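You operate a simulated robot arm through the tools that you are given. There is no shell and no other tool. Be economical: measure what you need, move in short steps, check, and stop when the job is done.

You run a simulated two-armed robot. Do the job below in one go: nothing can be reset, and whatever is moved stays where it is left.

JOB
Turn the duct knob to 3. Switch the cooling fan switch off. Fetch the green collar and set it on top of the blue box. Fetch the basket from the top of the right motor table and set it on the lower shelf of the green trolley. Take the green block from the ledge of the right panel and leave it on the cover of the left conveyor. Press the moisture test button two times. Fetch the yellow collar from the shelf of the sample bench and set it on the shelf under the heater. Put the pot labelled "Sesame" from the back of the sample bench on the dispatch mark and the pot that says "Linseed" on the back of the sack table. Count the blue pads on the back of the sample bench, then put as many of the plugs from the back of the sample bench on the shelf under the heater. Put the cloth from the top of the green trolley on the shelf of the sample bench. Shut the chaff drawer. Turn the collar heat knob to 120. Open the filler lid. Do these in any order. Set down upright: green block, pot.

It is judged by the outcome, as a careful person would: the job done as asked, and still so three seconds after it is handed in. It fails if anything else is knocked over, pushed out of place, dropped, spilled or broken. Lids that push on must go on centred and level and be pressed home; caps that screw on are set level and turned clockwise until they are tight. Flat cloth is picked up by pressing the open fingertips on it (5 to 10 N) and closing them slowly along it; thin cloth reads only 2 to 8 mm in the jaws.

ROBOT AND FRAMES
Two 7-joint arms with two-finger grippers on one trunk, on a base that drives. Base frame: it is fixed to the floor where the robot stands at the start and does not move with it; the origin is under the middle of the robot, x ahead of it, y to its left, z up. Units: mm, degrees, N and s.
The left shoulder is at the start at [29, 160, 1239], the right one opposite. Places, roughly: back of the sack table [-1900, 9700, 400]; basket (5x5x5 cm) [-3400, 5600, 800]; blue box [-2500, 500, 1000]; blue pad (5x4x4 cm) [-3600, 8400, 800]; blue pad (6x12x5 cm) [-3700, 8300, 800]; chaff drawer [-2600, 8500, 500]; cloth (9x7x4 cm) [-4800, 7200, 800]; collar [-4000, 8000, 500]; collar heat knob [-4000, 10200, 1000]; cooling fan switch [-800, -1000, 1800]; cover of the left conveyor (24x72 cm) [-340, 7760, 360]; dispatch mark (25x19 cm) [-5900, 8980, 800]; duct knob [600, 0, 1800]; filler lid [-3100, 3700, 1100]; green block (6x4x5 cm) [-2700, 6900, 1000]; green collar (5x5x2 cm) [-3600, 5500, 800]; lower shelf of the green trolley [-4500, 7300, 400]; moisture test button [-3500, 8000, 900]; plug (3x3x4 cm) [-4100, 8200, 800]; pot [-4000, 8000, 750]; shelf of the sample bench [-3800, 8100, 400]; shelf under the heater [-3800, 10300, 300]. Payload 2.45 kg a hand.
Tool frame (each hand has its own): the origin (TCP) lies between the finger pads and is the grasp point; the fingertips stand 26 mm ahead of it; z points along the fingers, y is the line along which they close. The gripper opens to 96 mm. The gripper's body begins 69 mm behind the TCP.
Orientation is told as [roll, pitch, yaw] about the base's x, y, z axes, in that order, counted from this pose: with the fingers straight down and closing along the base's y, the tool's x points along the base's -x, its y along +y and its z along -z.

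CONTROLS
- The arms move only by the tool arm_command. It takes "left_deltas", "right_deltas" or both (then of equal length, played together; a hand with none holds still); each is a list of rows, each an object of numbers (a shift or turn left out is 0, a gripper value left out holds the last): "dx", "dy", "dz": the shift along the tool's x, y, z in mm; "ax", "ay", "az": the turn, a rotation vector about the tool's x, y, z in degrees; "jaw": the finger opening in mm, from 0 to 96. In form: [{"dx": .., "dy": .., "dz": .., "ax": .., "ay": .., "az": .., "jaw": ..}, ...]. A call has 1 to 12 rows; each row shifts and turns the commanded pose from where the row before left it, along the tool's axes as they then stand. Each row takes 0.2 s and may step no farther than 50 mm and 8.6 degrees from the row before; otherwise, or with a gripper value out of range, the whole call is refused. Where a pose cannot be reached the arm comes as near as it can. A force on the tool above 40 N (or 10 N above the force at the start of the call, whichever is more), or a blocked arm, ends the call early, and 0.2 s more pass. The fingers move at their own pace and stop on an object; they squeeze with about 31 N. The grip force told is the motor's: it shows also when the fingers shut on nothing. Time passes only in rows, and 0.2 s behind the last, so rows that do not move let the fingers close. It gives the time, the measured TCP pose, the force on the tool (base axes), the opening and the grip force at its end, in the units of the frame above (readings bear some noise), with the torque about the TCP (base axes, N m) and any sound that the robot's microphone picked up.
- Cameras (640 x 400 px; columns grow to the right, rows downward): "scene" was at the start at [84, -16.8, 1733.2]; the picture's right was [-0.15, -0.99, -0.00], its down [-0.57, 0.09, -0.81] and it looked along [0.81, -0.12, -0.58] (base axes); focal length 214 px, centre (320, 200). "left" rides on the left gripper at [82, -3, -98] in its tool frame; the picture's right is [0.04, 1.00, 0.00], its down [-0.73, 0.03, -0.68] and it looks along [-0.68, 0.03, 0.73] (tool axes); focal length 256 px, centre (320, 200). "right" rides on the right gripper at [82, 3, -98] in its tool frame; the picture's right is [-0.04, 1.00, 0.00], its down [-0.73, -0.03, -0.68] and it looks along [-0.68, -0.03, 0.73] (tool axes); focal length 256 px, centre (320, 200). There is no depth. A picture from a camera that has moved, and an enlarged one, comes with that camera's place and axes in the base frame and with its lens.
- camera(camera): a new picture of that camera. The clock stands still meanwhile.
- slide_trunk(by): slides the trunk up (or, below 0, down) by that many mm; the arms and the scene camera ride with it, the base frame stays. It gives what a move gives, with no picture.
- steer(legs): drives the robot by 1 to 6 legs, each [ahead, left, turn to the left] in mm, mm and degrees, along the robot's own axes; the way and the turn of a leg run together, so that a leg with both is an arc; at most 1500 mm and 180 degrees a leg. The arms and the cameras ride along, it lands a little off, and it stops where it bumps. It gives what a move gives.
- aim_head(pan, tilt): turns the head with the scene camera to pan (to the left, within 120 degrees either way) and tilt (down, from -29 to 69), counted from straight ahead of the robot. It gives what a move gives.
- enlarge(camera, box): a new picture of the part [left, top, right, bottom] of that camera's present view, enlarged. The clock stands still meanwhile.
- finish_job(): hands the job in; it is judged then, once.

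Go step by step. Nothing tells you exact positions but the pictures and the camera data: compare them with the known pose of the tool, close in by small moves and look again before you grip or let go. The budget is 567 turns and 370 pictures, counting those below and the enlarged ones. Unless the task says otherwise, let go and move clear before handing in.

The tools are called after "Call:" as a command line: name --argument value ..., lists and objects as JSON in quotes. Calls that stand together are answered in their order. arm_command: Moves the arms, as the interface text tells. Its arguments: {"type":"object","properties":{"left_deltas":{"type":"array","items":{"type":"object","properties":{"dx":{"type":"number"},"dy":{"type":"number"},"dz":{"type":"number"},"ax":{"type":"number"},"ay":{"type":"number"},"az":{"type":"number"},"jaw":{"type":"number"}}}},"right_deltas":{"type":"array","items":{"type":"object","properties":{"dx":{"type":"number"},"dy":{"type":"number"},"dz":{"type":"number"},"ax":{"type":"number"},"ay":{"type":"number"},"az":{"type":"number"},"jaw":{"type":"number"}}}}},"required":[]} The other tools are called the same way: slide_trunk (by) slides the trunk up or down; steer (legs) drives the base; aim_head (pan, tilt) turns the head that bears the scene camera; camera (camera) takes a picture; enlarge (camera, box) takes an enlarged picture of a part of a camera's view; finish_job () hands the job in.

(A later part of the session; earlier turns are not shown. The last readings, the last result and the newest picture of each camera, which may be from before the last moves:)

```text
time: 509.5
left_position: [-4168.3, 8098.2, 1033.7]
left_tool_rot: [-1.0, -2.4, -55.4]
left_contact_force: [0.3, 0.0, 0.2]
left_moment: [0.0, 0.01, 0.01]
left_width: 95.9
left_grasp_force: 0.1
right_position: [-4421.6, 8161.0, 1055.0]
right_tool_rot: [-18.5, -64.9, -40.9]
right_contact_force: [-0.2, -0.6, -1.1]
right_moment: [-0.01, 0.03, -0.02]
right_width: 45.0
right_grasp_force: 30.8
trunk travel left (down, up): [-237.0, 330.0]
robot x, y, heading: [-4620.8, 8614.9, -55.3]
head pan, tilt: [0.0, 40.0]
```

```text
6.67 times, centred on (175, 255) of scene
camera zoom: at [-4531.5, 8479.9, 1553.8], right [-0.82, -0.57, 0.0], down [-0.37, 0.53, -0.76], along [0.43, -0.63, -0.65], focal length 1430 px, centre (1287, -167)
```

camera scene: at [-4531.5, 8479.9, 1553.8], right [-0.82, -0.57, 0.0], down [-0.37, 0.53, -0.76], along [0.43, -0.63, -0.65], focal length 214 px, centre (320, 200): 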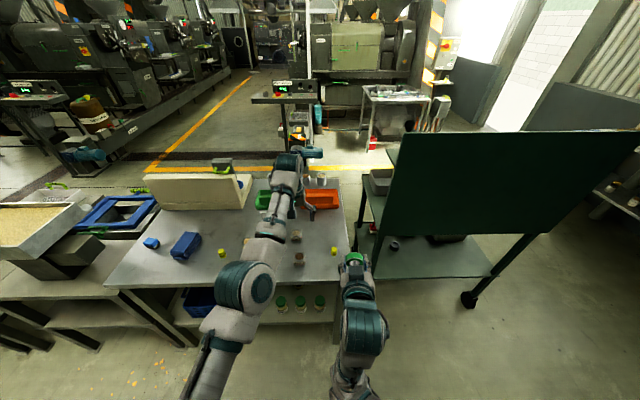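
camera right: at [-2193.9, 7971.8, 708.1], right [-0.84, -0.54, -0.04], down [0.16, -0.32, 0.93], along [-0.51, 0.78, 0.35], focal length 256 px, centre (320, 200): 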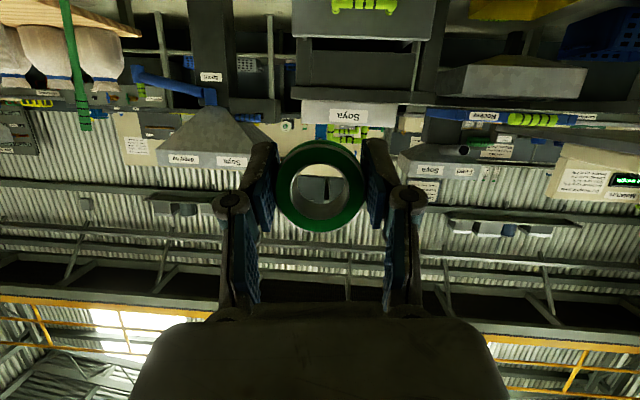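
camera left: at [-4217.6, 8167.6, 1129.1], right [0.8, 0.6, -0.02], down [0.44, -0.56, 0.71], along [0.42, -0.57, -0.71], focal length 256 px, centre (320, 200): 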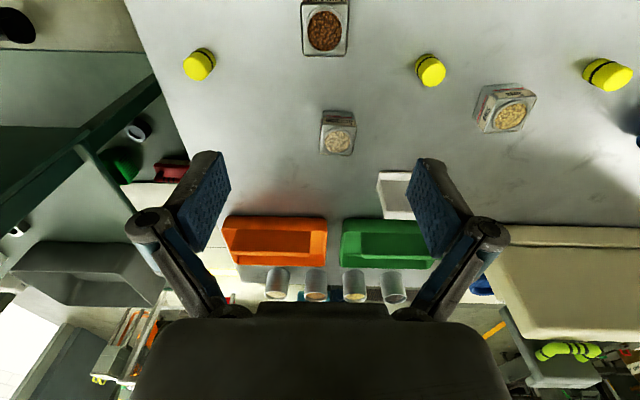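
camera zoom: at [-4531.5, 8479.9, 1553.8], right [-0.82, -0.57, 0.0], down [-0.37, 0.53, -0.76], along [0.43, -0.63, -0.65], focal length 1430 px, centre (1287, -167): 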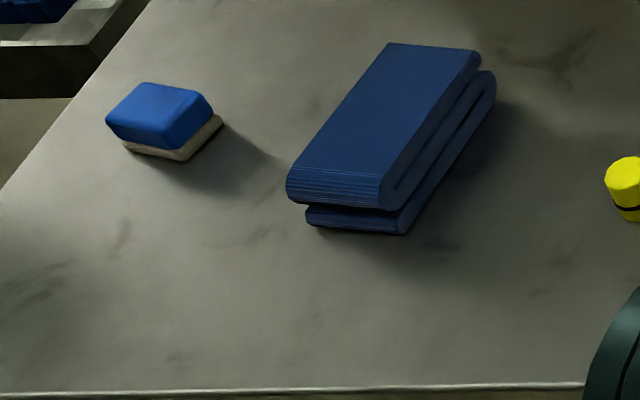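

Two blue pads are on the bench back, so two plugs will go to the heater shelf. The near pot reads "Linseed", the inner one "Sesame". I'll pick the Sesame pot first.

Call:
steer --legs '[[105, 25, 0.8]]'

Call:
arm_command --left_deltas '[{"ay": 2.4, "ax": -1}, {"dz": 40}, {"dz": 40}, {}]'

Call:
camera --camera "left"

```text
time: 510.7
left_position: [-4087.9, 8028.7, 1034.8]
left_tool_rot: [-0.5, -2.2, -54.5]
left_contact_force: [-0.3, -0.4, 0.3]
left_moment: [-0.01, -0.03, 0.03]
left_width: 96.0
left_grasp_force: 0.1
right_position: [-4342.8, 8085.9, 1056.1]
right_tool_rot: [-17.3, -65.1, -41.2]
right_contact_force: [-0.2, 0.4, -0.2]
right_moment: [0.04, 0.01, 0.04]
right_width: 45.1
right_grasp_force: 30.6
trunk travel left (down, up): [-237.0, 330.0]
robot x, y, heading: [-4543.7, 8538.9, -54.3]
head pan, tilt: [0.0, 40.0]
```

```text
time: 511.7
left_position: [-4090.0, 8043.6, 958.0]
left_tool_rot: [0.1, 0.0, -54.5]
left_contact_force: [-0.5, -0.7, -0.2]
left_moment: [0.02, 0.02, -0.03]
left_width: 95.9
left_grasp_force: 0.0
left hand out of reach, approached as far as the arm can: row 1
right_position: [-4340.3, 8093.4, 1058.2]
right_tool_rot: [-18.5, -65.2, -40.4]
right_contact_force: [-0.9, -0.1, -1.2]
right_moment: [-0.01, -0.02, 0.01]
right_width: 45.4
right_grasp_force: 31.2
trunk travel left (down, up): [-237.0, 330.0]
robot x, y, heading: [-4540.9, 8539.4, -54.5]
head pan, tilt: [0.0, 40.0]
```

```text
145 pictures are left
camera left: at [-4140.9, 8107.3, 1055.8], right [0.79, 0.61, 0.0], down [0.45, -0.58, 0.68], along [0.42, -0.54, -0.73], focal length 256 px, centre (320, 200)
```

left: 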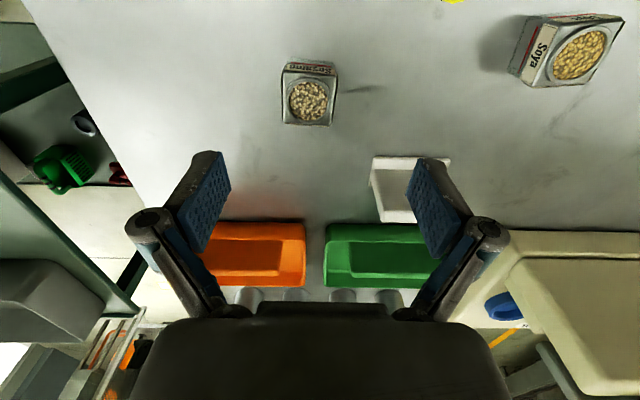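

Call:
arm_command --left_deltas '[{"dy": -9, "dz": 25, "jaw": 80}, {"dz": 25}, {}]'

Call:
camera --camera "left"

```text
time: 512.5
left_position: [-4099.1, 8037.2, 906.7]
left_tool_rot: [0.1, -0.1, -54.5]
left_contact_force: [-0.3, 0.3, 0.1]
left_moment: [0.0, -0.01, -0.02]
left_width: 80.2
left_grasp_force: 0.0
right_position: [-4340.5, 8092.8, 1058.7]
right_tool_rot: [-18.4, -65.1, -40.5]
right_contact_force: [-0.2, 0.2, -1.3]
right_moment: [0.01, 0.01, 0.01]
right_width: 45.3
right_grasp_force: 30.8
trunk travel left (down, up): [-237.0, 330.0]
robot x, y, heading: [-4546.9, 8537.0, -54.3]
head pan, tilt: [0.0, 40.0]
```

```text
144 pictures are left
camera left: at [-4148.8, 8101.4, 1005.2], right [0.79, 0.61, 0.0], down [0.45, -0.58, 0.68], along [0.42, -0.54, -0.73], focal length 256 px, centre (320, 200)
```

left: 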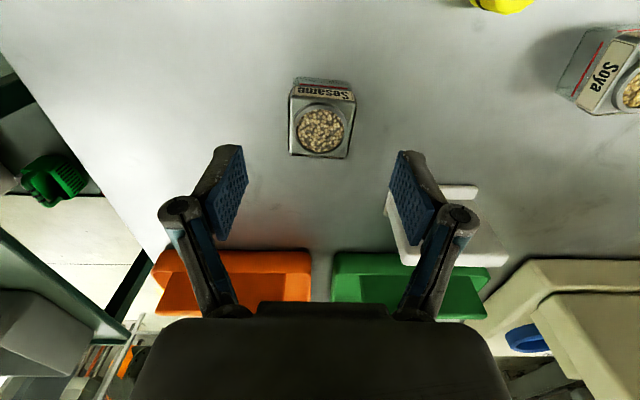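

Call:
arm_command --left_deltas '[{"dx": 8, "jaw": 66}, {"dz": 30}, {"dz": 28}, {}]'

Call:
camera --camera "left"

```text
time: 513.5
left_position: [-4101.0, 8045.9, 848.6]
left_tool_rot: [0.1, -0.1, -54.5]
left_contact_force: [-0.3, 0.3, 0.1]
left_moment: [0.02, -0.04, -0.02]
left_width: 66.0
left_grasp_force: 0.0
right_position: [-4339.1, 8094.6, 1058.4]
right_tool_rot: [-18.6, -65.1, -40.1]
right_contact_force: [0.5, 0.2, -0.9]
right_moment: [0.0, -0.01, 0.01]
right_width: 45.2
right_grasp_force: 31.1
trunk travel left (down, up): [-237.0, 330.0]
robot x, y, heading: [-4542.9, 8545.3, -54.2]
head pan, tilt: [0.0, 40.0]
```

```text
143 pictures are left
camera left: at [-4151.7, 8108.8, 946.4], right [0.79, 0.61, 0.0], down [0.45, -0.58, 0.68], along [0.42, -0.54, -0.73], focal length 256 px, centre (320, 200)
```

left: 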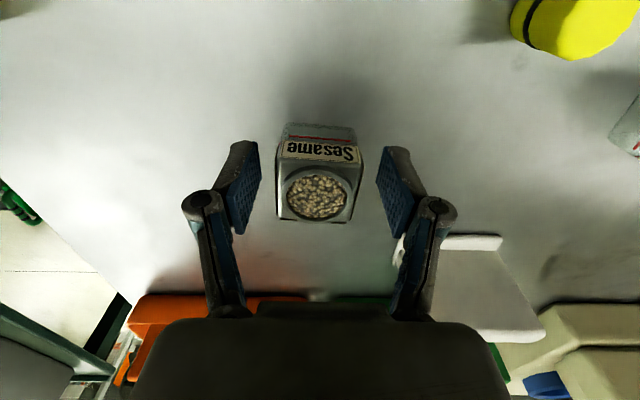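

Call:
arm_command --left_deltas '[{"jaw": 50}, {"jaw": 35}, {"jaw": 0}, {"jaw": 0}, {"dz": -20}, {"dz": -40}, {"dz": -40}, {"dz": -40}]'

Call:
camera --camera "left"

```text
time: 515.3
left_position: [-4099.9, 8040.8, 988.2]
left_tool_rot: [0.1, 0.0, -54.7]
left_contact_force: [-0.9, 0.5, -1.8]
left_moment: [0.0, 0.04, 0.01]
left_width: 43.6
left_grasp_force: 31.5
left hand out of reach, approached as far as the arm can: row 7
right_position: [-4340.5, 8093.9, 1058.3]
right_tool_rot: [-18.6, -65.1, -40.2]
right_contact_force: [-0.2, -0.8, -2.1]
right_moment: [0.01, -0.01, -0.01]
right_width: 45.1
right_grasp_force: 31.2
trunk travel left (down, up): [-237.0, 330.0]
robot x, y, heading: [-4545.1, 8541.6, -54.5]
head pan, tilt: [0.0, 40.0]
```

```text
142 pictures are left
camera left: at [-4150.0, 8104.6, 1087.9], right [0.79, 0.61, 0.0], down [0.45, -0.58, 0.68], along [0.42, -0.54, -0.73], focal length 256 px, centre (320, 200)
```

left: 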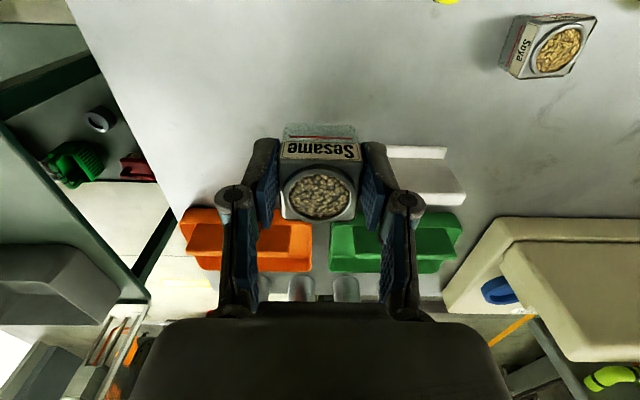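

Call:
steer --legs '[[-160, 0, 0], [0, 0, 180], [0, 690, 0]]'

Call:
aim_head --pan 10 --tilt 45

Call:
camera --camera "scene"

```text
time: 527.5
left_position: [-5637.3, 8775.5, 989.1]
left_tool_rot: [0.5, 0.0, 125.7]
left_contact_force: [0.4, 0.4, -1.1]
left_moment: [0.01, 0.0, 0.04]
left_width: 43.2
left_grasp_force: 31.1
right_position: [-5395.9, 8723.4, 1057.3]
right_tool_rot: [-17.7, -65.3, 139.0]
right_contact_force: [0.7, -0.4, -0.5]
right_moment: [-0.04, 0.0, 0.02]
right_width: 45.2
right_grasp_force: 31.4
trunk travel left (down, up): [-237.0, 330.0]
robot x, y, heading: [-5192.8, 8268.6, 126.2]
head pan, tilt: [0.0, 40.0]
```

```text
time: 528.2
left_position: [-5637.9, 8771.6, 991.7]
left_tool_rot: [0.2, -0.2, 125.5]
left_contact_force: [0.2, -0.2, -1.3]
left_moment: [-0.03, 0.0, 0.02]
left_width: 43.4
left_grasp_force: 30.8
right_position: [-5395.6, 8717.9, 1060.4]
right_tool_rot: [-18.7, -65.3, 139.7]
right_contact_force: [0.1, 0.1, -0.6]
right_moment: [-0.03, -0.01, -0.01]
right_width: 45.6
right_grasp_force: 31.5
trunk travel left (down, up): [-237.0, 330.0]
robot x, y, heading: [-5191.0, 8270.2, 125.9]
head pan, tilt: [10.0, 45.0]
```

```text
141 pictures are left
camera scene: at [-5294.9, 8391.6, 1546.6], right [0.7, 0.72, 0.0], down [0.51, -0.5, -0.7], along [-0.51, 0.49, -0.71], focal length 214 px, centre (320, 200)
```

scene: 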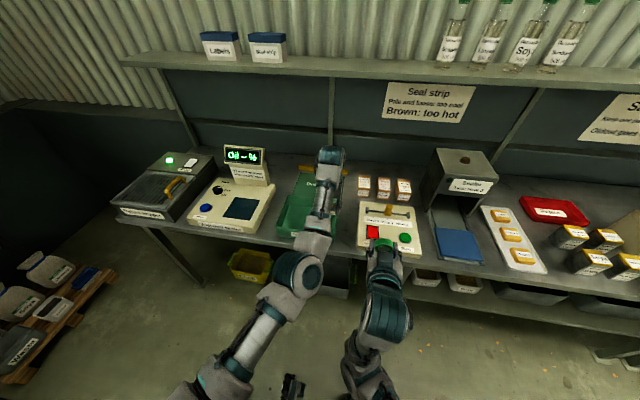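

Call:
camera --camera "left"

Call:
enlarge --camera "scene" --box '[230, 140, 430, 260]'

```text
140 pictures are left
camera left: at [-5587.5, 8707.2, 1090.3], right [-0.79, -0.61, 0.0], down [-0.45, 0.58, 0.68], along [-0.42, 0.54, -0.73], focal length 256 px, centre (320, 200)
```

left: 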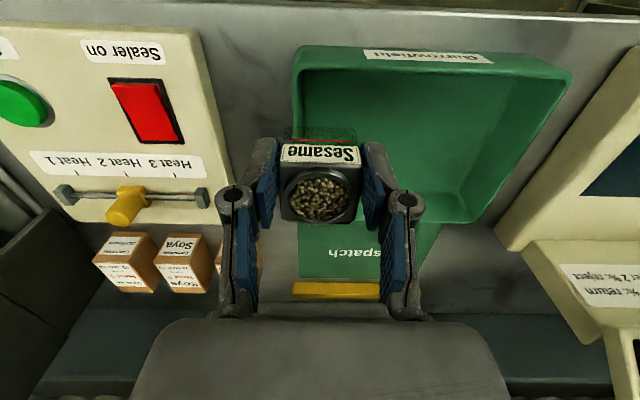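

```text
3.20 times, centred on (330, 200) of scene
camera zoom: at [-5294.9, 8391.6, 1546.6], right [0.7, 0.72, 0.0], down [0.51, -0.5, -0.7], along [-0.51, 0.49, -0.71], focal length 686 px, centre (288, 200)
```

zoom: 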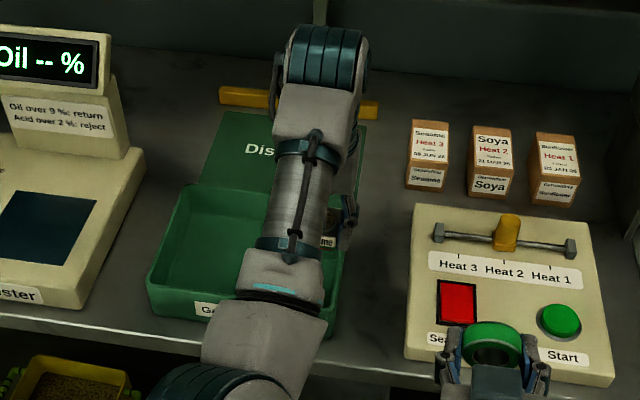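

Call:
steer --legs '[[300, 98, -0.3]]'

Call:
camera --camera "left"

Call:
camera --camera "scene"

```text
time: 530.3
left_position: [-5890.8, 8959.7, 990.9]
left_tool_rot: [0.2, -0.1, 125.3]
left_contact_force: [0.6, 0.8, -2.0]
left_moment: [-0.07, -0.03, 0.0]
left_width: 43.4
left_grasp_force: 31.1
right_position: [-5647.4, 8906.1, 1061.2]
right_tool_rot: [-18.5, -65.5, 139.4]
right_contact_force: [1.2, 0.0, -1.8]
right_moment: [0.0, -0.01, -0.01]
right_width: 45.5
right_grasp_force: 31.2
trunk travel left (down, up): [-237.0, 330.0]
robot x, y, heading: [-5450.6, 8453.2, 125.7]
head pan, tilt: [10.0, 45.0]
```

```text
138 pictures are left
camera left: at [-5840.6, 8895.4, 1089.5], right [-0.79, -0.61, 0.0], down [-0.45, 0.58, 0.68], along [-0.42, 0.54, -0.73], focal length 256 px, centre (320, 200)
```

left: 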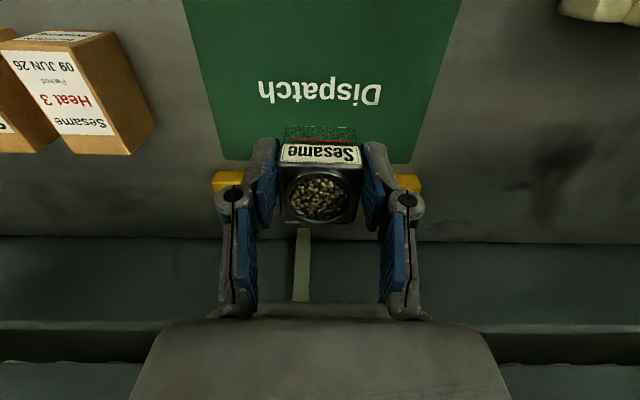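

```text
137 pictures are left
camera scene: at [-5548.9, 8578.5, 1546.5], right [0.7, 0.71, 0.0], down [0.51, -0.5, -0.7], along [-0.5, 0.49, -0.71], focal length 214 px, centre (320, 200)
```

scene: 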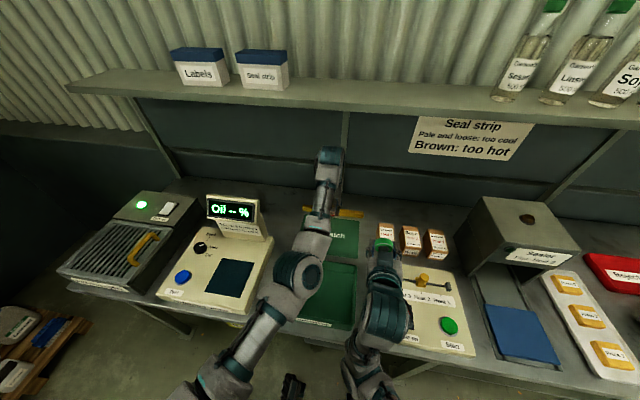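

Call:
arm_command --left_deltas '[{"dz": 40}, {"dz": 40}, {"dz": 35}, {"dz": 10}, {}]'

Call:
camera --camera "left"

```text
time: 531.5
left_position: [-5892.5, 8960.7, 868.7]
left_tool_rot: [0.1, -0.4, 125.2]
left_contact_force: [0.7, -0.2, -1.4]
left_moment: [-0.04, 0.01, -0.02]
left_width: 43.5
left_grasp_force: 31.4
left hand out of reach, approached as far as the arm can: row 1
right_position: [-5648.7, 8901.1, 1063.0]
right_tool_rot: [-19.3, -65.6, 140.1]
right_contact_force: [0.2, 0.0, -1.5]
right_moment: [0.02, -0.02, 0.01]
right_width: 45.4
right_grasp_force: 30.8
trunk travel left (down, up): [-237.0, 330.0]
robot x, y, heading: [-5449.3, 8455.7, 125.6]
head pan, tilt: [10.0, 45.0]
```

```text
136 pictures are left
camera left: at [-5843.4, 8895.3, 967.1], right [-0.79, -0.61, 0.0], down [-0.45, 0.58, 0.68], along [-0.42, 0.54, -0.73], focal length 256 px, centre (320, 200)
```

left: 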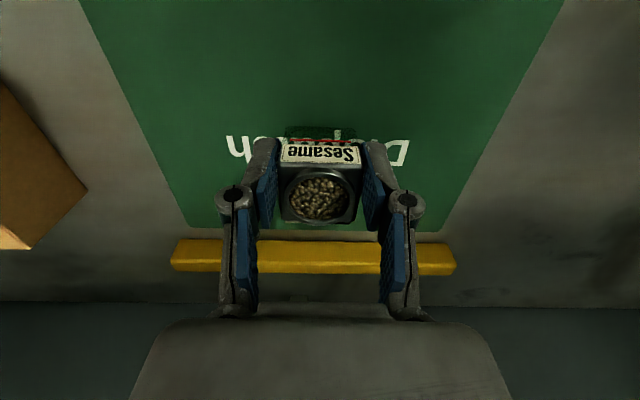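

Call:
arm_command --left_deltas '[{"dz": 8}, {"dz": 6}, {"dz": 4}, {"dz": 3}, {}]'

```text
time: 532.7
left_position: [-5892.5, 8961.2, 848.2]
left_tool_rot: [0.0, -0.4, 125.4]
left_contact_force: [-1.0, 0.5, 2.1]
left_moment: [0.02, -0.05, -0.01]
left_width: 43.2
left_grasp_force: 30.8
right_position: [-5648.1, 8902.1, 1063.1]
right_tool_rot: [-19.2, -65.7, 140.0]
right_contact_force: [0.4, 0.6, -1.6]
right_moment: [-0.02, 0.01, -0.02]
right_width: 45.2
right_grasp_force: 30.6
trunk travel left (down, up): [-237.0, 330.0]
robot x, y, heading: [-5448.8, 8456.5, 125.6]
head pan, tilt: [10.0, 45.0]
```

Call:
arm_command --left_deltas '[{"dz": 1.5}, {"jaw": 55}, {"jaw": 75}, {"jaw": 75}, {"dz": -30}, {"dz": -40}, {"dz": -40}, {"dz": -30}]'

Call:
camera --camera "left"

```text
time: 534.5
left_position: [-5891.6, 8961.4, 986.2]
left_tool_rot: [0.1, -0.3, 125.2]
left_contact_force: [-0.2, -0.1, -0.3]
left_moment: [0.03, 0.02, -0.02]
left_width: 74.9
left_grasp_force: 0.0
right_position: [-5647.5, 8901.0, 1063.0]
right_tool_rot: [-19.1, -65.6, 140.0]
right_contact_force: [0.3, -0.6, -0.9]
right_moment: [0.01, -0.01, 0.0]
right_width: 45.2
right_grasp_force: 31.2
trunk travel left (down, up): [-237.0, 330.0]
robot x, y, heading: [-5446.0, 8457.1, 125.6]
head pan, tilt: [10.0, 45.0]
```

```text
135 pictures are left
camera left: at [-5842.2, 8896.3, 1084.8], right [-0.79, -0.61, 0.0], down [-0.44, 0.58, 0.68], along [-0.42, 0.54, -0.73], focal length 256 px, centre (320, 200)
```

left: 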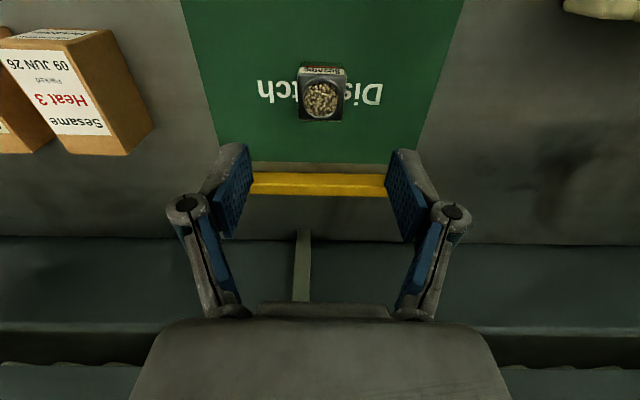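

Sesame is on the dispatch mark. Next I'll back off and look at the heater.

Call:
steer --legs '[[-320, 0, 0], [0, -1450, 0]]'

Call:
aim_head --pan -20 --tilt 35

Call:
camera --camera "scene"

```text
time: 543.4
left_position: [-4525.6, 9540.5, 985.7]
left_tool_rot: [-0.1, -0.3, 125.1]
left_contact_force: [0.6, 0.2, -0.6]
left_moment: [0.0, -0.02, -0.02]
left_width: 75.2
left_grasp_force: 0.0
right_position: [-4282.0, 9479.1, 1061.4]
right_tool_rot: [-19.4, -65.5, 140.0]
right_contact_force: [-0.9, 0.0, -2.2]
right_moment: [-0.02, -0.01, -0.01]
right_width: 45.5
right_grasp_force: 31.0
trunk travel left (down, up): [-237.0, 330.0]
robot x, y, heading: [-4083.0, 9035.9, 125.2]
head pan, tilt: [10.0, 45.0]
```

```text
time: 544.4
left_position: [-4522.5, 9541.1, 989.6]
left_tool_rot: [0.1, -0.4, 125.0]
left_contact_force: [0.0, -0.1, -0.3]
left_moment: [0.02, -0.01, -0.04]
left_width: 74.9
left_grasp_force: 0.0
right_position: [-4277.6, 9477.0, 1064.5]
right_tool_rot: [-19.6, -65.7, 140.0]
right_contact_force: [0.4, -0.6, -0.9]
right_moment: [0.01, -0.03, -0.04]
right_width: 45.4
right_grasp_force: 30.9
trunk travel left (down, up): [-237.0, 330.0]
robot x, y, heading: [-4082.2, 9035.5, 125.4]
head pan, tilt: [-20.0, 35.0]
```

```text
134 pictures are left
camera scene: at [-4150.8, 9181.8, 1561.3], right [0.96, 0.26, 0.0], down [0.15, -0.56, -0.82], along [-0.21, 0.79, -0.58], focal length 214 px, centre (320, 200)
```

scene: 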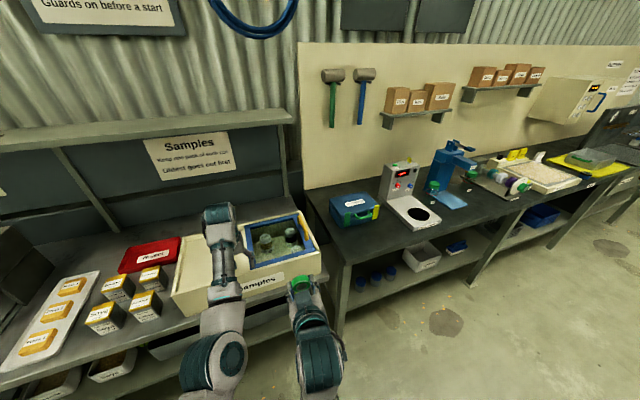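

Call:
enlarge --camera "scene" --box '[320, 130, 500, 310]'

```text
2.22 times, centred on (410, 220) of scene
camera zoom: at [-4150.8, 9181.8, 1561.3], right [0.96, 0.26, 0.0], down [0.15, -0.56, -0.82], along [-0.21, 0.79, -0.58], focal length 477 px, centre (120, 156)
```

zoom: 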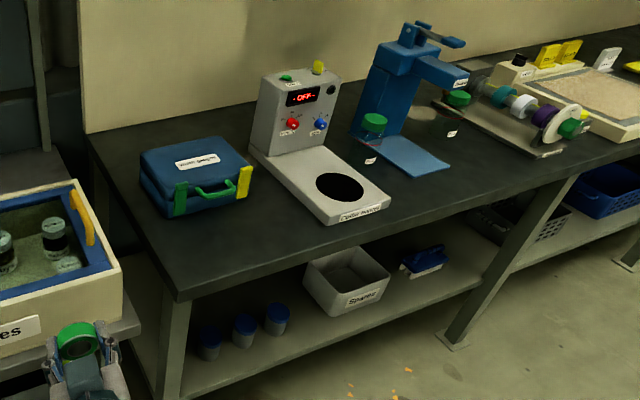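

The collar heater and its shelf are in view; the red knob is probably the collar heat knob. I'll move over and look closely.

Call:
steer --legs '[[0, -860, 0.3]]'

Call:
arm_command --left_deltas '[{"ay": -8.3, "jaw": 60}, {"ay": -8.3}, {"ay": -8.3}, {"ay": -8.3}, {"ay": -8.3}, {"ay": -8.3}, {"ay": -8.3}, {"ay": -8.3}, {"ay": -8.3}, {"ay": -8.3}, {"ay": -5}]'

Call:
aim_head --pan 12 --tilt 30

Call:
camera --camera "scene"

```text
time: 548.9
left_position: [-3831.8, 10031.1, 988.7]
left_tool_rot: [-0.2, -0.5, 125.5]
left_contact_force: [-1.0, -0.9, -0.4]
left_moment: [0.02, 0.01, -0.03]
left_width: 75.2
left_grasp_force: 0.0
right_position: [-3586.8, 9968.6, 1064.3]
right_tool_rot: [-20.3, -65.5, 141.3]
right_contact_force: [0.4, 0.1, -1.5]
right_moment: [-0.03, 0.01, 0.0]
right_width: 45.3
right_grasp_force: 31.0
trunk travel left (down, up): [-237.0, 330.0]
robot x, y, heading: [-3381.0, 9531.6, 125.8]
head pan, tilt: [-20.0, 35.0]
```

```text
time: 551.3
left_position: [-3832.7, 10043.8, 991.2]
left_tool_rot: [3.0, -88.8, 122.4]
left_contact_force: [0.0, 0.1, -0.7]
left_moment: [0.02, 0.02, 0.03]
left_width: 60.0
left_grasp_force: 0.0
left hand out of reach, approached as far as the arm can: row 1
right_position: [-3580.8, 9967.7, 1065.9]
right_tool_rot: [-20.0, -65.7, 141.0]
right_contact_force: [0.2, 0.2, -1.5]
right_moment: [-0.02, -0.01, -0.01]
right_width: 45.1
right_grasp_force: 30.7
trunk travel left (down, up): [-237.0, 330.0]
robot x, y, heading: [-3380.5, 9531.2, 125.8]
head pan, tilt: [-20.0, 35.0]
```

```text
time: 552.3
left_position: [-3832.4, 10043.2, 989.9]
left_tool_rot: [2.1, -88.7, 123.4]
left_contact_force: [-1.0, -0.1, -0.2]
left_moment: [0.02, -0.02, 0.02]
left_width: 60.4
left_grasp_force: 0.2
right_position: [-3580.5, 9968.4, 1064.6]
right_tool_rot: [-20.1, -65.9, 140.9]
right_contact_force: [0.2, -0.1, -0.2]
right_moment: [-0.03, 0.0, -0.05]
right_width: 45.2
right_grasp_force: 30.6
trunk travel left (down, up): [-237.0, 330.0]
robot x, y, heading: [-3385.6, 9530.7, 125.6]
head pan, tilt: [12.0, 30.0]
```

```text
132 pictures are left
camera scene: at [-3495.8, 9653.1, 1569.2], right [0.67, 0.74, 0.0], down [0.37, -0.34, -0.86], along [-0.64, 0.58, -0.5], focal length 214 px, centre (320, 200)
```

scene: 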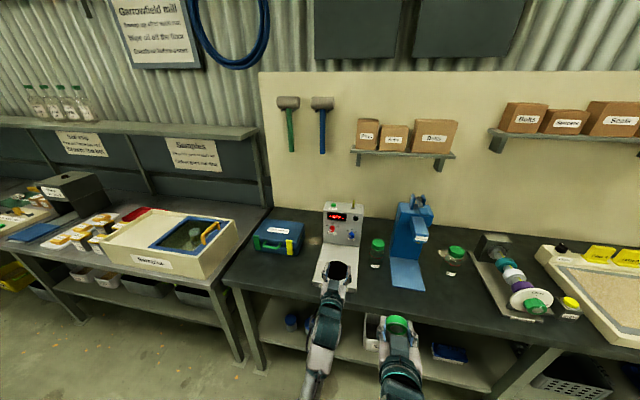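

Call:
enlarge --camera "scene" --box '[300, 190, 390, 270]'

Call:
camera --camera "left"

```text
5.00 times, centred on (345, 230) of scene
camera zoom: at [-3495.8, 9653.1, 1569.2], right [0.67, 0.74, 0.0], down [0.37, -0.34, -0.86], along [-0.64, 0.58, -0.5], focal length 1072 px, centre (195, 50)
```

zoom: 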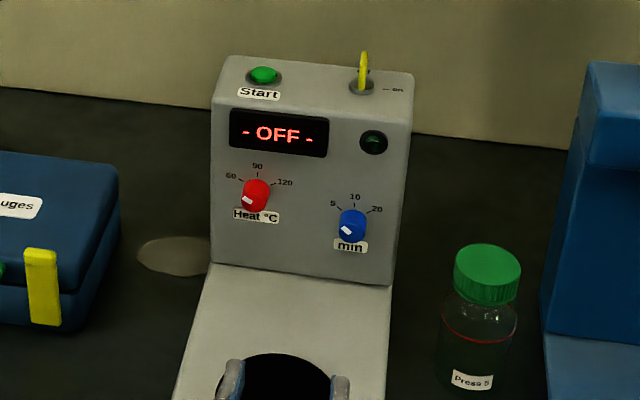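

```text
130 pictures are left
camera left: at [-3771.8, 9963.3, 911.9], right [-0.81, -0.58, -0.04], down [0.36, -0.56, 0.75], along [-0.46, 0.59, 0.66], focal length 256 px, centre (320, 200)
```

left: 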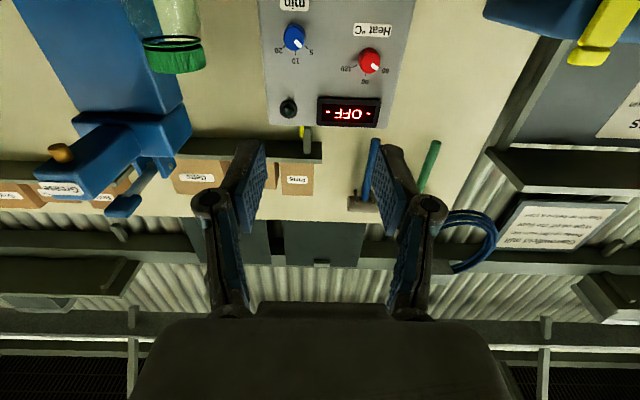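

Call:
enlarge --camera "left" --box '[250, 0, 430, 130]'

```text
3.08 times, centred on (340, 65) of left
camera zoom: at [-3771.8, 9963.3, 911.9], right [-0.81, -0.58, -0.04], down [0.36, -0.56, 0.75], along [-0.46, 0.59, 0.66], focal length 788 px, centre (258, 615)
```

zoom: 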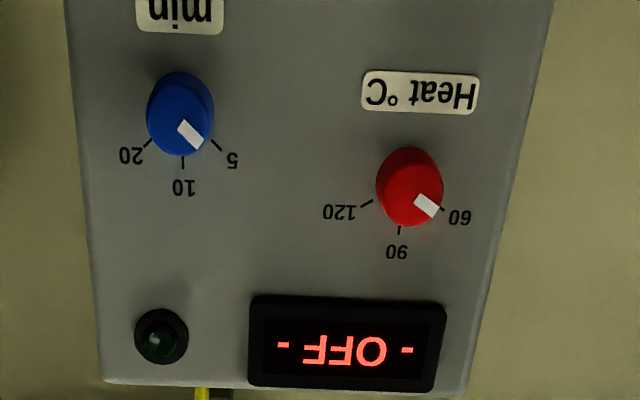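

Call:
steer --legs '[[140, 60, 0]]'

Call:
arm_command --left_deltas '[{"az": -8}, {"az": -8}, {"az": -8}, {"az": -8}, {"az": -8}, {"az": -8}, {"az": -8}, {"az": -4}, {}]'

Call:
camera --camera "left"

Call:
enlarge --camera "scene" --box '[260, 180, 400, 300]'

```text
time: 553.7
left_position: [-3956.5, 10124.5, 996.5]
left_tool_rot: [-8.5, -89.4, 133.8]
left_contact_force: [-2.7, 10.8, 33.7]
left_moment: [-2.16, -1.79, 0.55]
left_width: 60.0
left_grasp_force: 0.0
right_position: [-3706.5, 10049.5, 1067.3]
right_tool_rot: [-19.7, -65.9, 140.5]
right_contact_force: [0.0, 0.4, -1.5]
right_moment: [0.02, 0.01, 0.01]
right_width: 45.2
right_grasp_force: 31.0
trunk travel left (down, up): [-237.0, 330.0]
robot x, y, heading: [-3515.8, 9615.5, 125.5]
head pan, tilt: [12.0, 30.0]
```

```text
time: 555.7
left_position: [-3963.1, 10119.9, 995.5]
left_tool_rot: [-89.4, -30.6, -144.8]
left_contact_force: [-0.3, -0.1, 0.4]
left_moment: [-0.03, 0.01, 0.0]
left_width: 59.9
left_grasp_force: 0.1
right_position: [-3707.1, 10048.5, 1066.7]
right_tool_rot: [-20.2, -66.0, 140.9]
right_contact_force: [-0.2, -0.2, -0.1]
right_moment: [0.0, -0.03, -0.02]
right_width: 45.1
right_grasp_force: 30.4
trunk travel left (down, up): [-237.0, 330.0]
robot x, y, heading: [-3515.2, 9609.7, 125.4]
head pan, tilt: [12.0, 30.0]
```

```text
128 pictures are left
camera left: at [-3849.0, 10082.3, 958.1], right [-0.38, -0.28, -0.88], down [-0.13, -0.93, 0.35], along [-0.92, 0.25, 0.32], focal length 256 px, centre (320, 200)
```

left: 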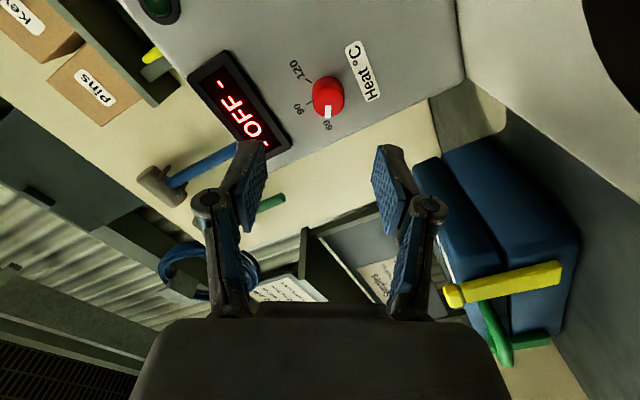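

```text
3.33 times, centred on (330, 240) of scene
camera zoom: at [-3625.4, 9733.4, 1569.3], right [0.67, 0.74, 0.0], down [0.37, -0.34, -0.86], along [-0.64, 0.58, -0.5], focal length 715 px, centre (287, 67)
```

zoom: 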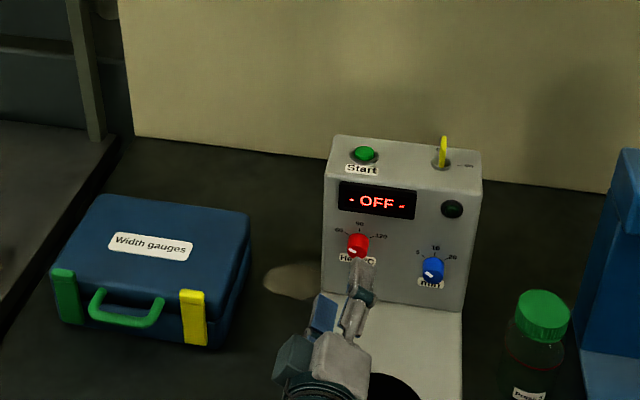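

Call:
arm_command --left_deltas '[{"dx": 4, "dy": 6.9, "jaw": 50}, {"dz": 30}, {"dz": 25}, {}]'

Call:
camera --camera "left"

```text
time: 556.7
left_position: [-3990.7, 10167.5, 987.5]
left_tool_rot: [-89.3, -29.6, -145.3]
left_contact_force: [0.6, -1.0, 1.0]
left_moment: [-0.02, 0.02, 0.02]
left_width: 50.2
left_grasp_force: 0.1
right_position: [-3707.8, 10048.2, 1067.3]
right_tool_rot: [-20.2, -66.1, 140.9]
right_contact_force: [0.1, 0.0, -0.4]
right_moment: [-0.05, 0.01, 0.0]
right_width: 45.2
right_grasp_force: 31.0
trunk travel left (down, up): [-237.0, 330.0]
robot x, y, heading: [-3515.1, 9617.1, 125.7]
head pan, tilt: [12.0, 30.0]
```

```text
126 pictures are left
camera left: at [-3874.3, 10128.6, 951.8], right [-0.37, -0.27, -0.89], down [-0.14, -0.93, 0.35], along [-0.92, 0.26, 0.3], focal length 256 px, centre (320, 200)
```

left: 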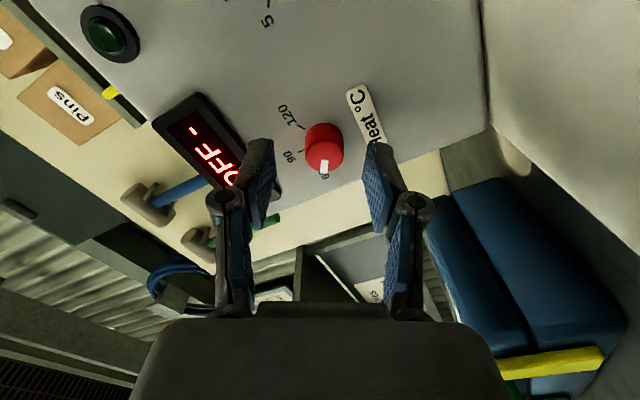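

Call:
arm_command --left_deltas '[{"dx": -6, "dy": 2}, {"dz": 20}, {"dz": 18}, {}]'

Call:
camera --camera "left"

```text
time: 557.4
left_position: [-4007.9, 10179.5, 988.5]
left_tool_rot: [-89.0, -29.6, -145.4]
left_contact_force: [41.2, -63.7, -10.7]
left_moment: [-0.55, -0.06, 0.47]
left_width: 37.8
left_grasp_force: 35.7
right_position: [-3703.6, 10039.2, 1070.7]
right_tool_rot: [-21.1, -66.5, 141.7]
right_contact_force: [-0.1, 0.4, -1.3]
right_moment: [-0.01, -0.04, -0.01]
right_width: 45.3
right_grasp_force: 31.2
trunk travel left (down, up): [-237.0, 330.0]
robot x, y, heading: [-3510.1, 9614.5, 125.7]
head pan, tilt: [12.0, 30.0]
stopped in row 3 (left hand): the force on the tool passed its limit at 53 N (the readings are from after the stop); the commanded pose is now the measured one
```

```text
125 pictures are left
camera left: at [-3892.4, 10141.6, 954.0], right [-0.37, -0.28, -0.89], down [-0.14, -0.93, 0.35], along [-0.92, 0.26, 0.3], focal length 256 px, centre (320, 200)
```

left: 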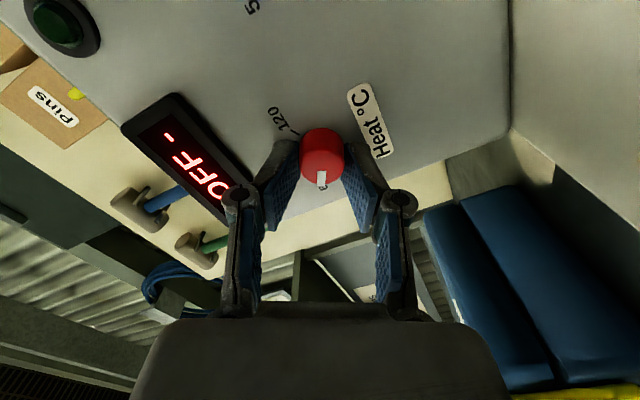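

Call:
arm_command --left_deltas '[{"dz": -5, "jaw": 45}, {"dz": -3}, {"jaw": 30}, {"jaw": 10}, {"jaw": 0}, {"jaw": 0}]'

Call:
camera --camera "left"

```text
time: 558.8
left_position: [-4005.9, 10179.3, 988.4]
left_tool_rot: [-88.9, -29.7, -145.3]
left_contact_force: [13.9, -22.8, -4.3]
left_moment: [-0.1, -0.05, -0.01]
left_width: 23.4
left_grasp_force: 44.7
right_position: [-3704.8, 10043.2, 1068.8]
right_tool_rot: [-20.6, -66.3, 141.3]
right_contact_force: [-0.2, 0.6, -1.5]
right_moment: [-0.02, -0.01, -0.04]
right_width: 45.5
right_grasp_force: 31.0
trunk travel left (down, up): [-237.0, 330.0]
robot x, y, heading: [-3514.1, 9611.6, 125.7]
head pan, tilt: [12.0, 30.0]
```

```text
124 pictures are left
camera left: at [-3890.0, 10140.2, 952.8], right [-0.37, -0.28, -0.89], down [-0.15, -0.93, 0.35], along [-0.92, 0.26, 0.3], focal length 256 px, centre (320, 200)
```

left: 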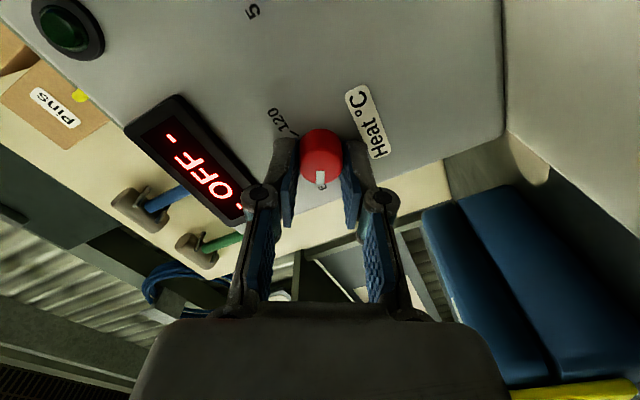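

Call:
arm_command --left_deltas '[{"dz": -2, "az": 8}, {"az": 8}, {"az": 8}, {"az": 8}, {"az": 8}, {"az": 8}, {"az": 8}]'

Call:
arm_command --left_deltas '[{"az": 8}, {"az": 8}, {"az": 8}, {"az": 8}, {"az": 8}, {"az": 8}, {"az": 8}, {"az": 8}]'

Call:
camera --camera "left"

```text
time: 560.0
left_position: [-4004.7, 10178.2, 993.2]
left_tool_rot: [-88.6, -63.4, -146.1]
left_contact_force: [-4.2, 12.8, 4.7]
left_moment: [0.46, -0.29, 0.93]
left_width: 23.5
left_grasp_force: 45.4
right_position: [-3703.8, 10044.8, 1068.6]
right_tool_rot: [-20.8, -66.2, 141.4]
right_contact_force: [-0.3, -0.3, -1.0]
right_moment: [-0.03, 0.03, -0.02]
right_width: 45.2
right_grasp_force: 30.4
trunk travel left (down, up): [-237.0, 330.0]
robot x, y, heading: [-3514.0, 9608.8, 125.7]
head pan, tilt: [12.0, 30.0]
stopped in row 5 (left hand): the force on the tool passed its limit at 51 N (the readings are from after the stop); the commanded pose is now the measured one
```

```text
time: 560.6
left_position: [-4001.1, 10173.8, 1007.5]
left_tool_rot: [-96.1, -79.7, -138.9]
left_contact_force: [-1.6, -2.2, 10.7]
left_moment: [0.2, 0.12, 0.2]
left_width: 0.0
left_grasp_force: 28.3
right_position: [-3701.6, 10042.1, 1070.6]
right_tool_rot: [-21.4, -66.5, 141.7]
right_contact_force: [0.6, -0.7, -0.6]
right_moment: [0.0, -0.01, 0.01]
right_width: 45.5
right_grasp_force: 31.4
trunk travel left (down, up): [-237.0, 330.0]
robot x, y, heading: [-3514.9, 9610.9, 125.4]
head pan, tilt: [12.0, 30.0]
stopped in row 3 (left hand): the force on the tool passed its limit at 47 N (the readings are from after the stop); the commanded pose is now the measured one
```

```text
123 pictures are left
camera left: at [-3931.9, 10105.3, 926.5], right [-0.8, -0.56, -0.22], down [0.27, -0.66, 0.7], along [-0.54, 0.51, 0.68], focal length 256 px, centre (320, 200)
```

left: 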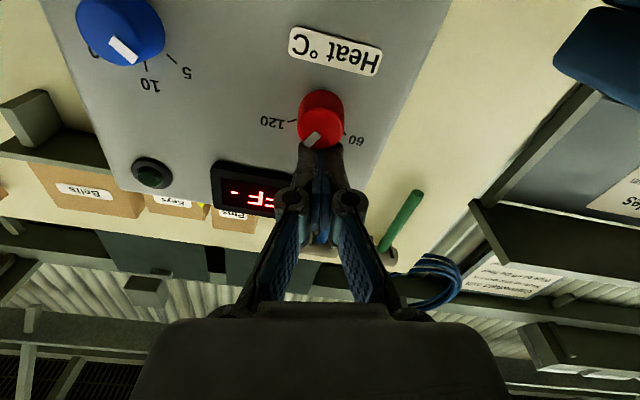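

Call:
arm_command --left_deltas '[{"dz": -30, "jaw": 50}, {"dz": -30, "dx": -10}, {"az": -8.4}, {"az": -8.4}, {"az": -8.4}, {"az": -8.4}, {"az": -8.4}, {"az": -8.4}, {"az": -8.4}, {"az": -8.4}, {"az": -8.4}, {"az": -8.4}]'

Call:
arm_command --left_deltas '[{"az": -8.4}, {"az": -8.4}, {"az": -8.4}, {}]'

Call:
camera --camera "left"

```text
time: 563.2
left_position: [-3970.2, 10126.2, 1013.3]
left_tool_rot: [-90.6, 4.3, -145.0]
left_contact_force: [0.2, 0.8, 0.2]
left_moment: [0.0, 0.03, 0.01]
left_width: 49.8
left_grasp_force: 0.1
right_position: [-3702.8, 10042.7, 1071.9]
right_tool_rot: [-21.1, -66.4, 141.6]
right_contact_force: [0.8, -0.4, -1.4]
right_moment: [-0.02, 0.0, -0.04]
right_width: 45.0
right_grasp_force: 30.8
trunk travel left (down, up): [-237.0, 330.0]
robot x, y, heading: [-3516.8, 9615.2, 125.7]
head pan, tilt: [12.0, 30.0]
```

```text
time: 564.2
left_position: [-3970.7, 10125.7, 1013.4]
left_tool_rot: [-90.9, 29.5, -145.3]
left_contact_force: [-0.4, 0.8, -0.4]
left_moment: [-0.02, 0.0, -0.05]
left_width: 49.8
left_grasp_force: 0.1
right_position: [-3702.7, 10041.8, 1070.0]
right_tool_rot: [-21.1, -66.4, 141.6]
right_contact_force: [0.4, -0.6, -1.9]
right_moment: [-0.01, 0.01, 0.03]
right_width: 45.1
right_grasp_force: 31.4
trunk travel left (down, up): [-237.0, 330.0]
robot x, y, heading: [-3515.2, 9617.3, 125.6]
head pan, tilt: [12.0, 30.0]
```

```text
122 pictures are left
camera left: at [-3856.5, 10084.4, 1055.6], right [0.43, 0.31, -0.85], down [-0.12, -0.91, -0.39], along [-0.9, 0.27, -0.35], focal length 256 px, centre (320, 200)
```

left: 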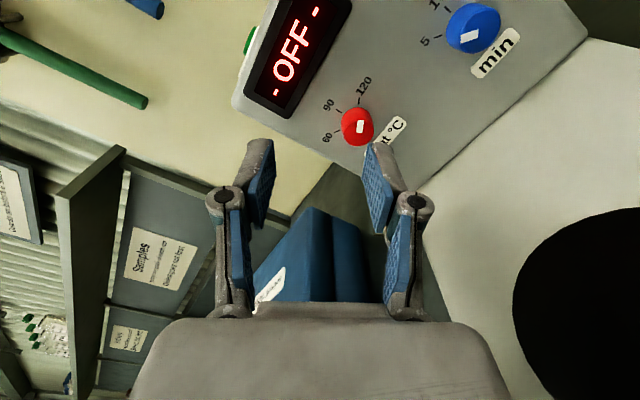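

Call:
arm_command --left_deltas '[{"dx": -9.5, "dy": 24.5}, {"dz": 30}, {"dz": 22}, {}]'

Call:
camera --camera "left"

```text
time: 565.2
left_position: [-3994.5, 10170.5, 986.9]
left_tool_rot: [-90.7, 29.5, -145.4]
left_contact_force: [-0.6, 0.2, 0.2]
left_moment: [0.01, 0.0, 0.02]
left_width: 49.7
left_grasp_force: 0.0
right_position: [-3702.4, 10042.3, 1071.0]
right_tool_rot: [-21.1, -66.5, 141.6]
right_contact_force: [-0.7, 0.2, -2.1]
right_moment: [0.0, 0.02, 0.01]
right_width: 45.5
right_grasp_force: 30.5
trunk travel left (down, up): [-237.0, 330.0]
robot x, y, heading: [-3512.5, 9610.4, 125.7]
head pan, tilt: [12.0, 30.0]
```

```text
121 pictures are left
camera left: at [-3882.0, 10129.6, 1029.6], right [0.43, 0.31, -0.85], down [-0.12, -0.91, -0.39], along [-0.9, 0.27, -0.35], focal length 256 px, centre (320, 200)
```

left: 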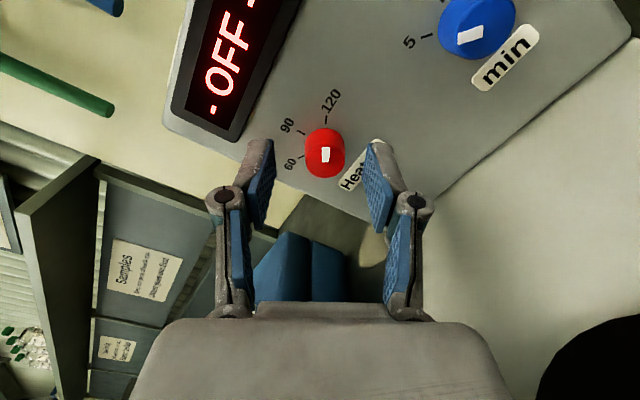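

Call:
enlarge --camera "left" --box '[270, 90, 390, 200]'

```text
3.64 times, centred on (330, 145) of left
camera zoom: at [-3882.0, 10129.6, 1029.6], right [0.43, 0.31, -0.85], down [-0.12, -0.91, -0.39], along [-0.9, 0.27, -0.35], focal length 931 px, centre (284, 400)
```

zoom: 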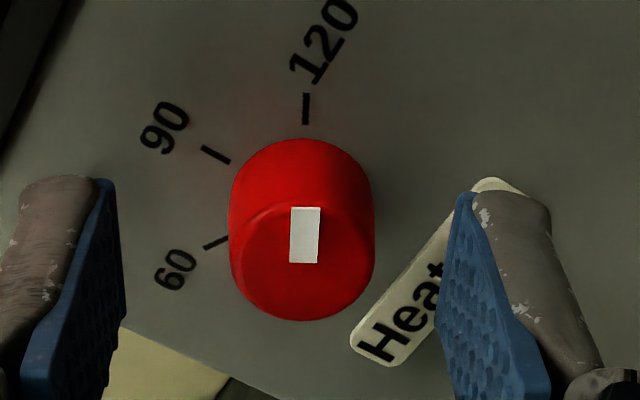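

Call:
arm_command --left_deltas '[{"dz": -40}, {"dz": -40}, {"dz": -40}]'

Call:
enlarge --camera "scene" --box '[290, 200, 380, 280]'

```text
time: 566.1
left_position: [-3942.3, 10068.3, 1079.6]
left_tool_rot: [-101.7, 27.3, -149.3]
left_contact_force: [-0.1, 0.1, -0.4]
left_moment: [-0.01, -0.01, -0.04]
left_width: 49.9
left_grasp_force: 0.1
right_position: [-3700.7, 10039.7, 1071.4]
right_tool_rot: [-21.5, -66.6, 141.8]
right_contact_force: [0.2, -0.6, -0.7]
right_moment: [-0.01, -0.04, 0.01]
right_width: 45.0
right_grasp_force: 31.1
trunk travel left (down, up): [-237.0, 330.0]
robot x, y, heading: [-3513.8, 9614.4, 125.5]
head pan, tilt: [12.0, 30.0]
stopped in row 3 (left hand): the arm was blocked; the commanded pose is now the measured one
```

```text
5.00 times, centred on (335, 240) of scene
camera zoom: at [-3625.8, 9734.2, 1569.3], right [0.67, 0.74, 0.0], down [0.37, -0.34, -0.86], along [-0.64, 0.58, -0.5], focal length 1072 px, centre (245, 0)
```

zoom: 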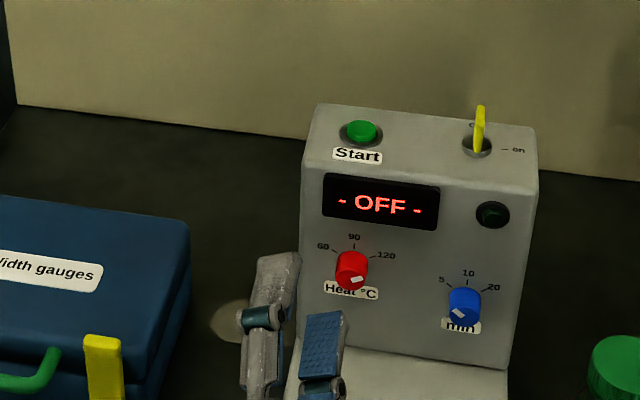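

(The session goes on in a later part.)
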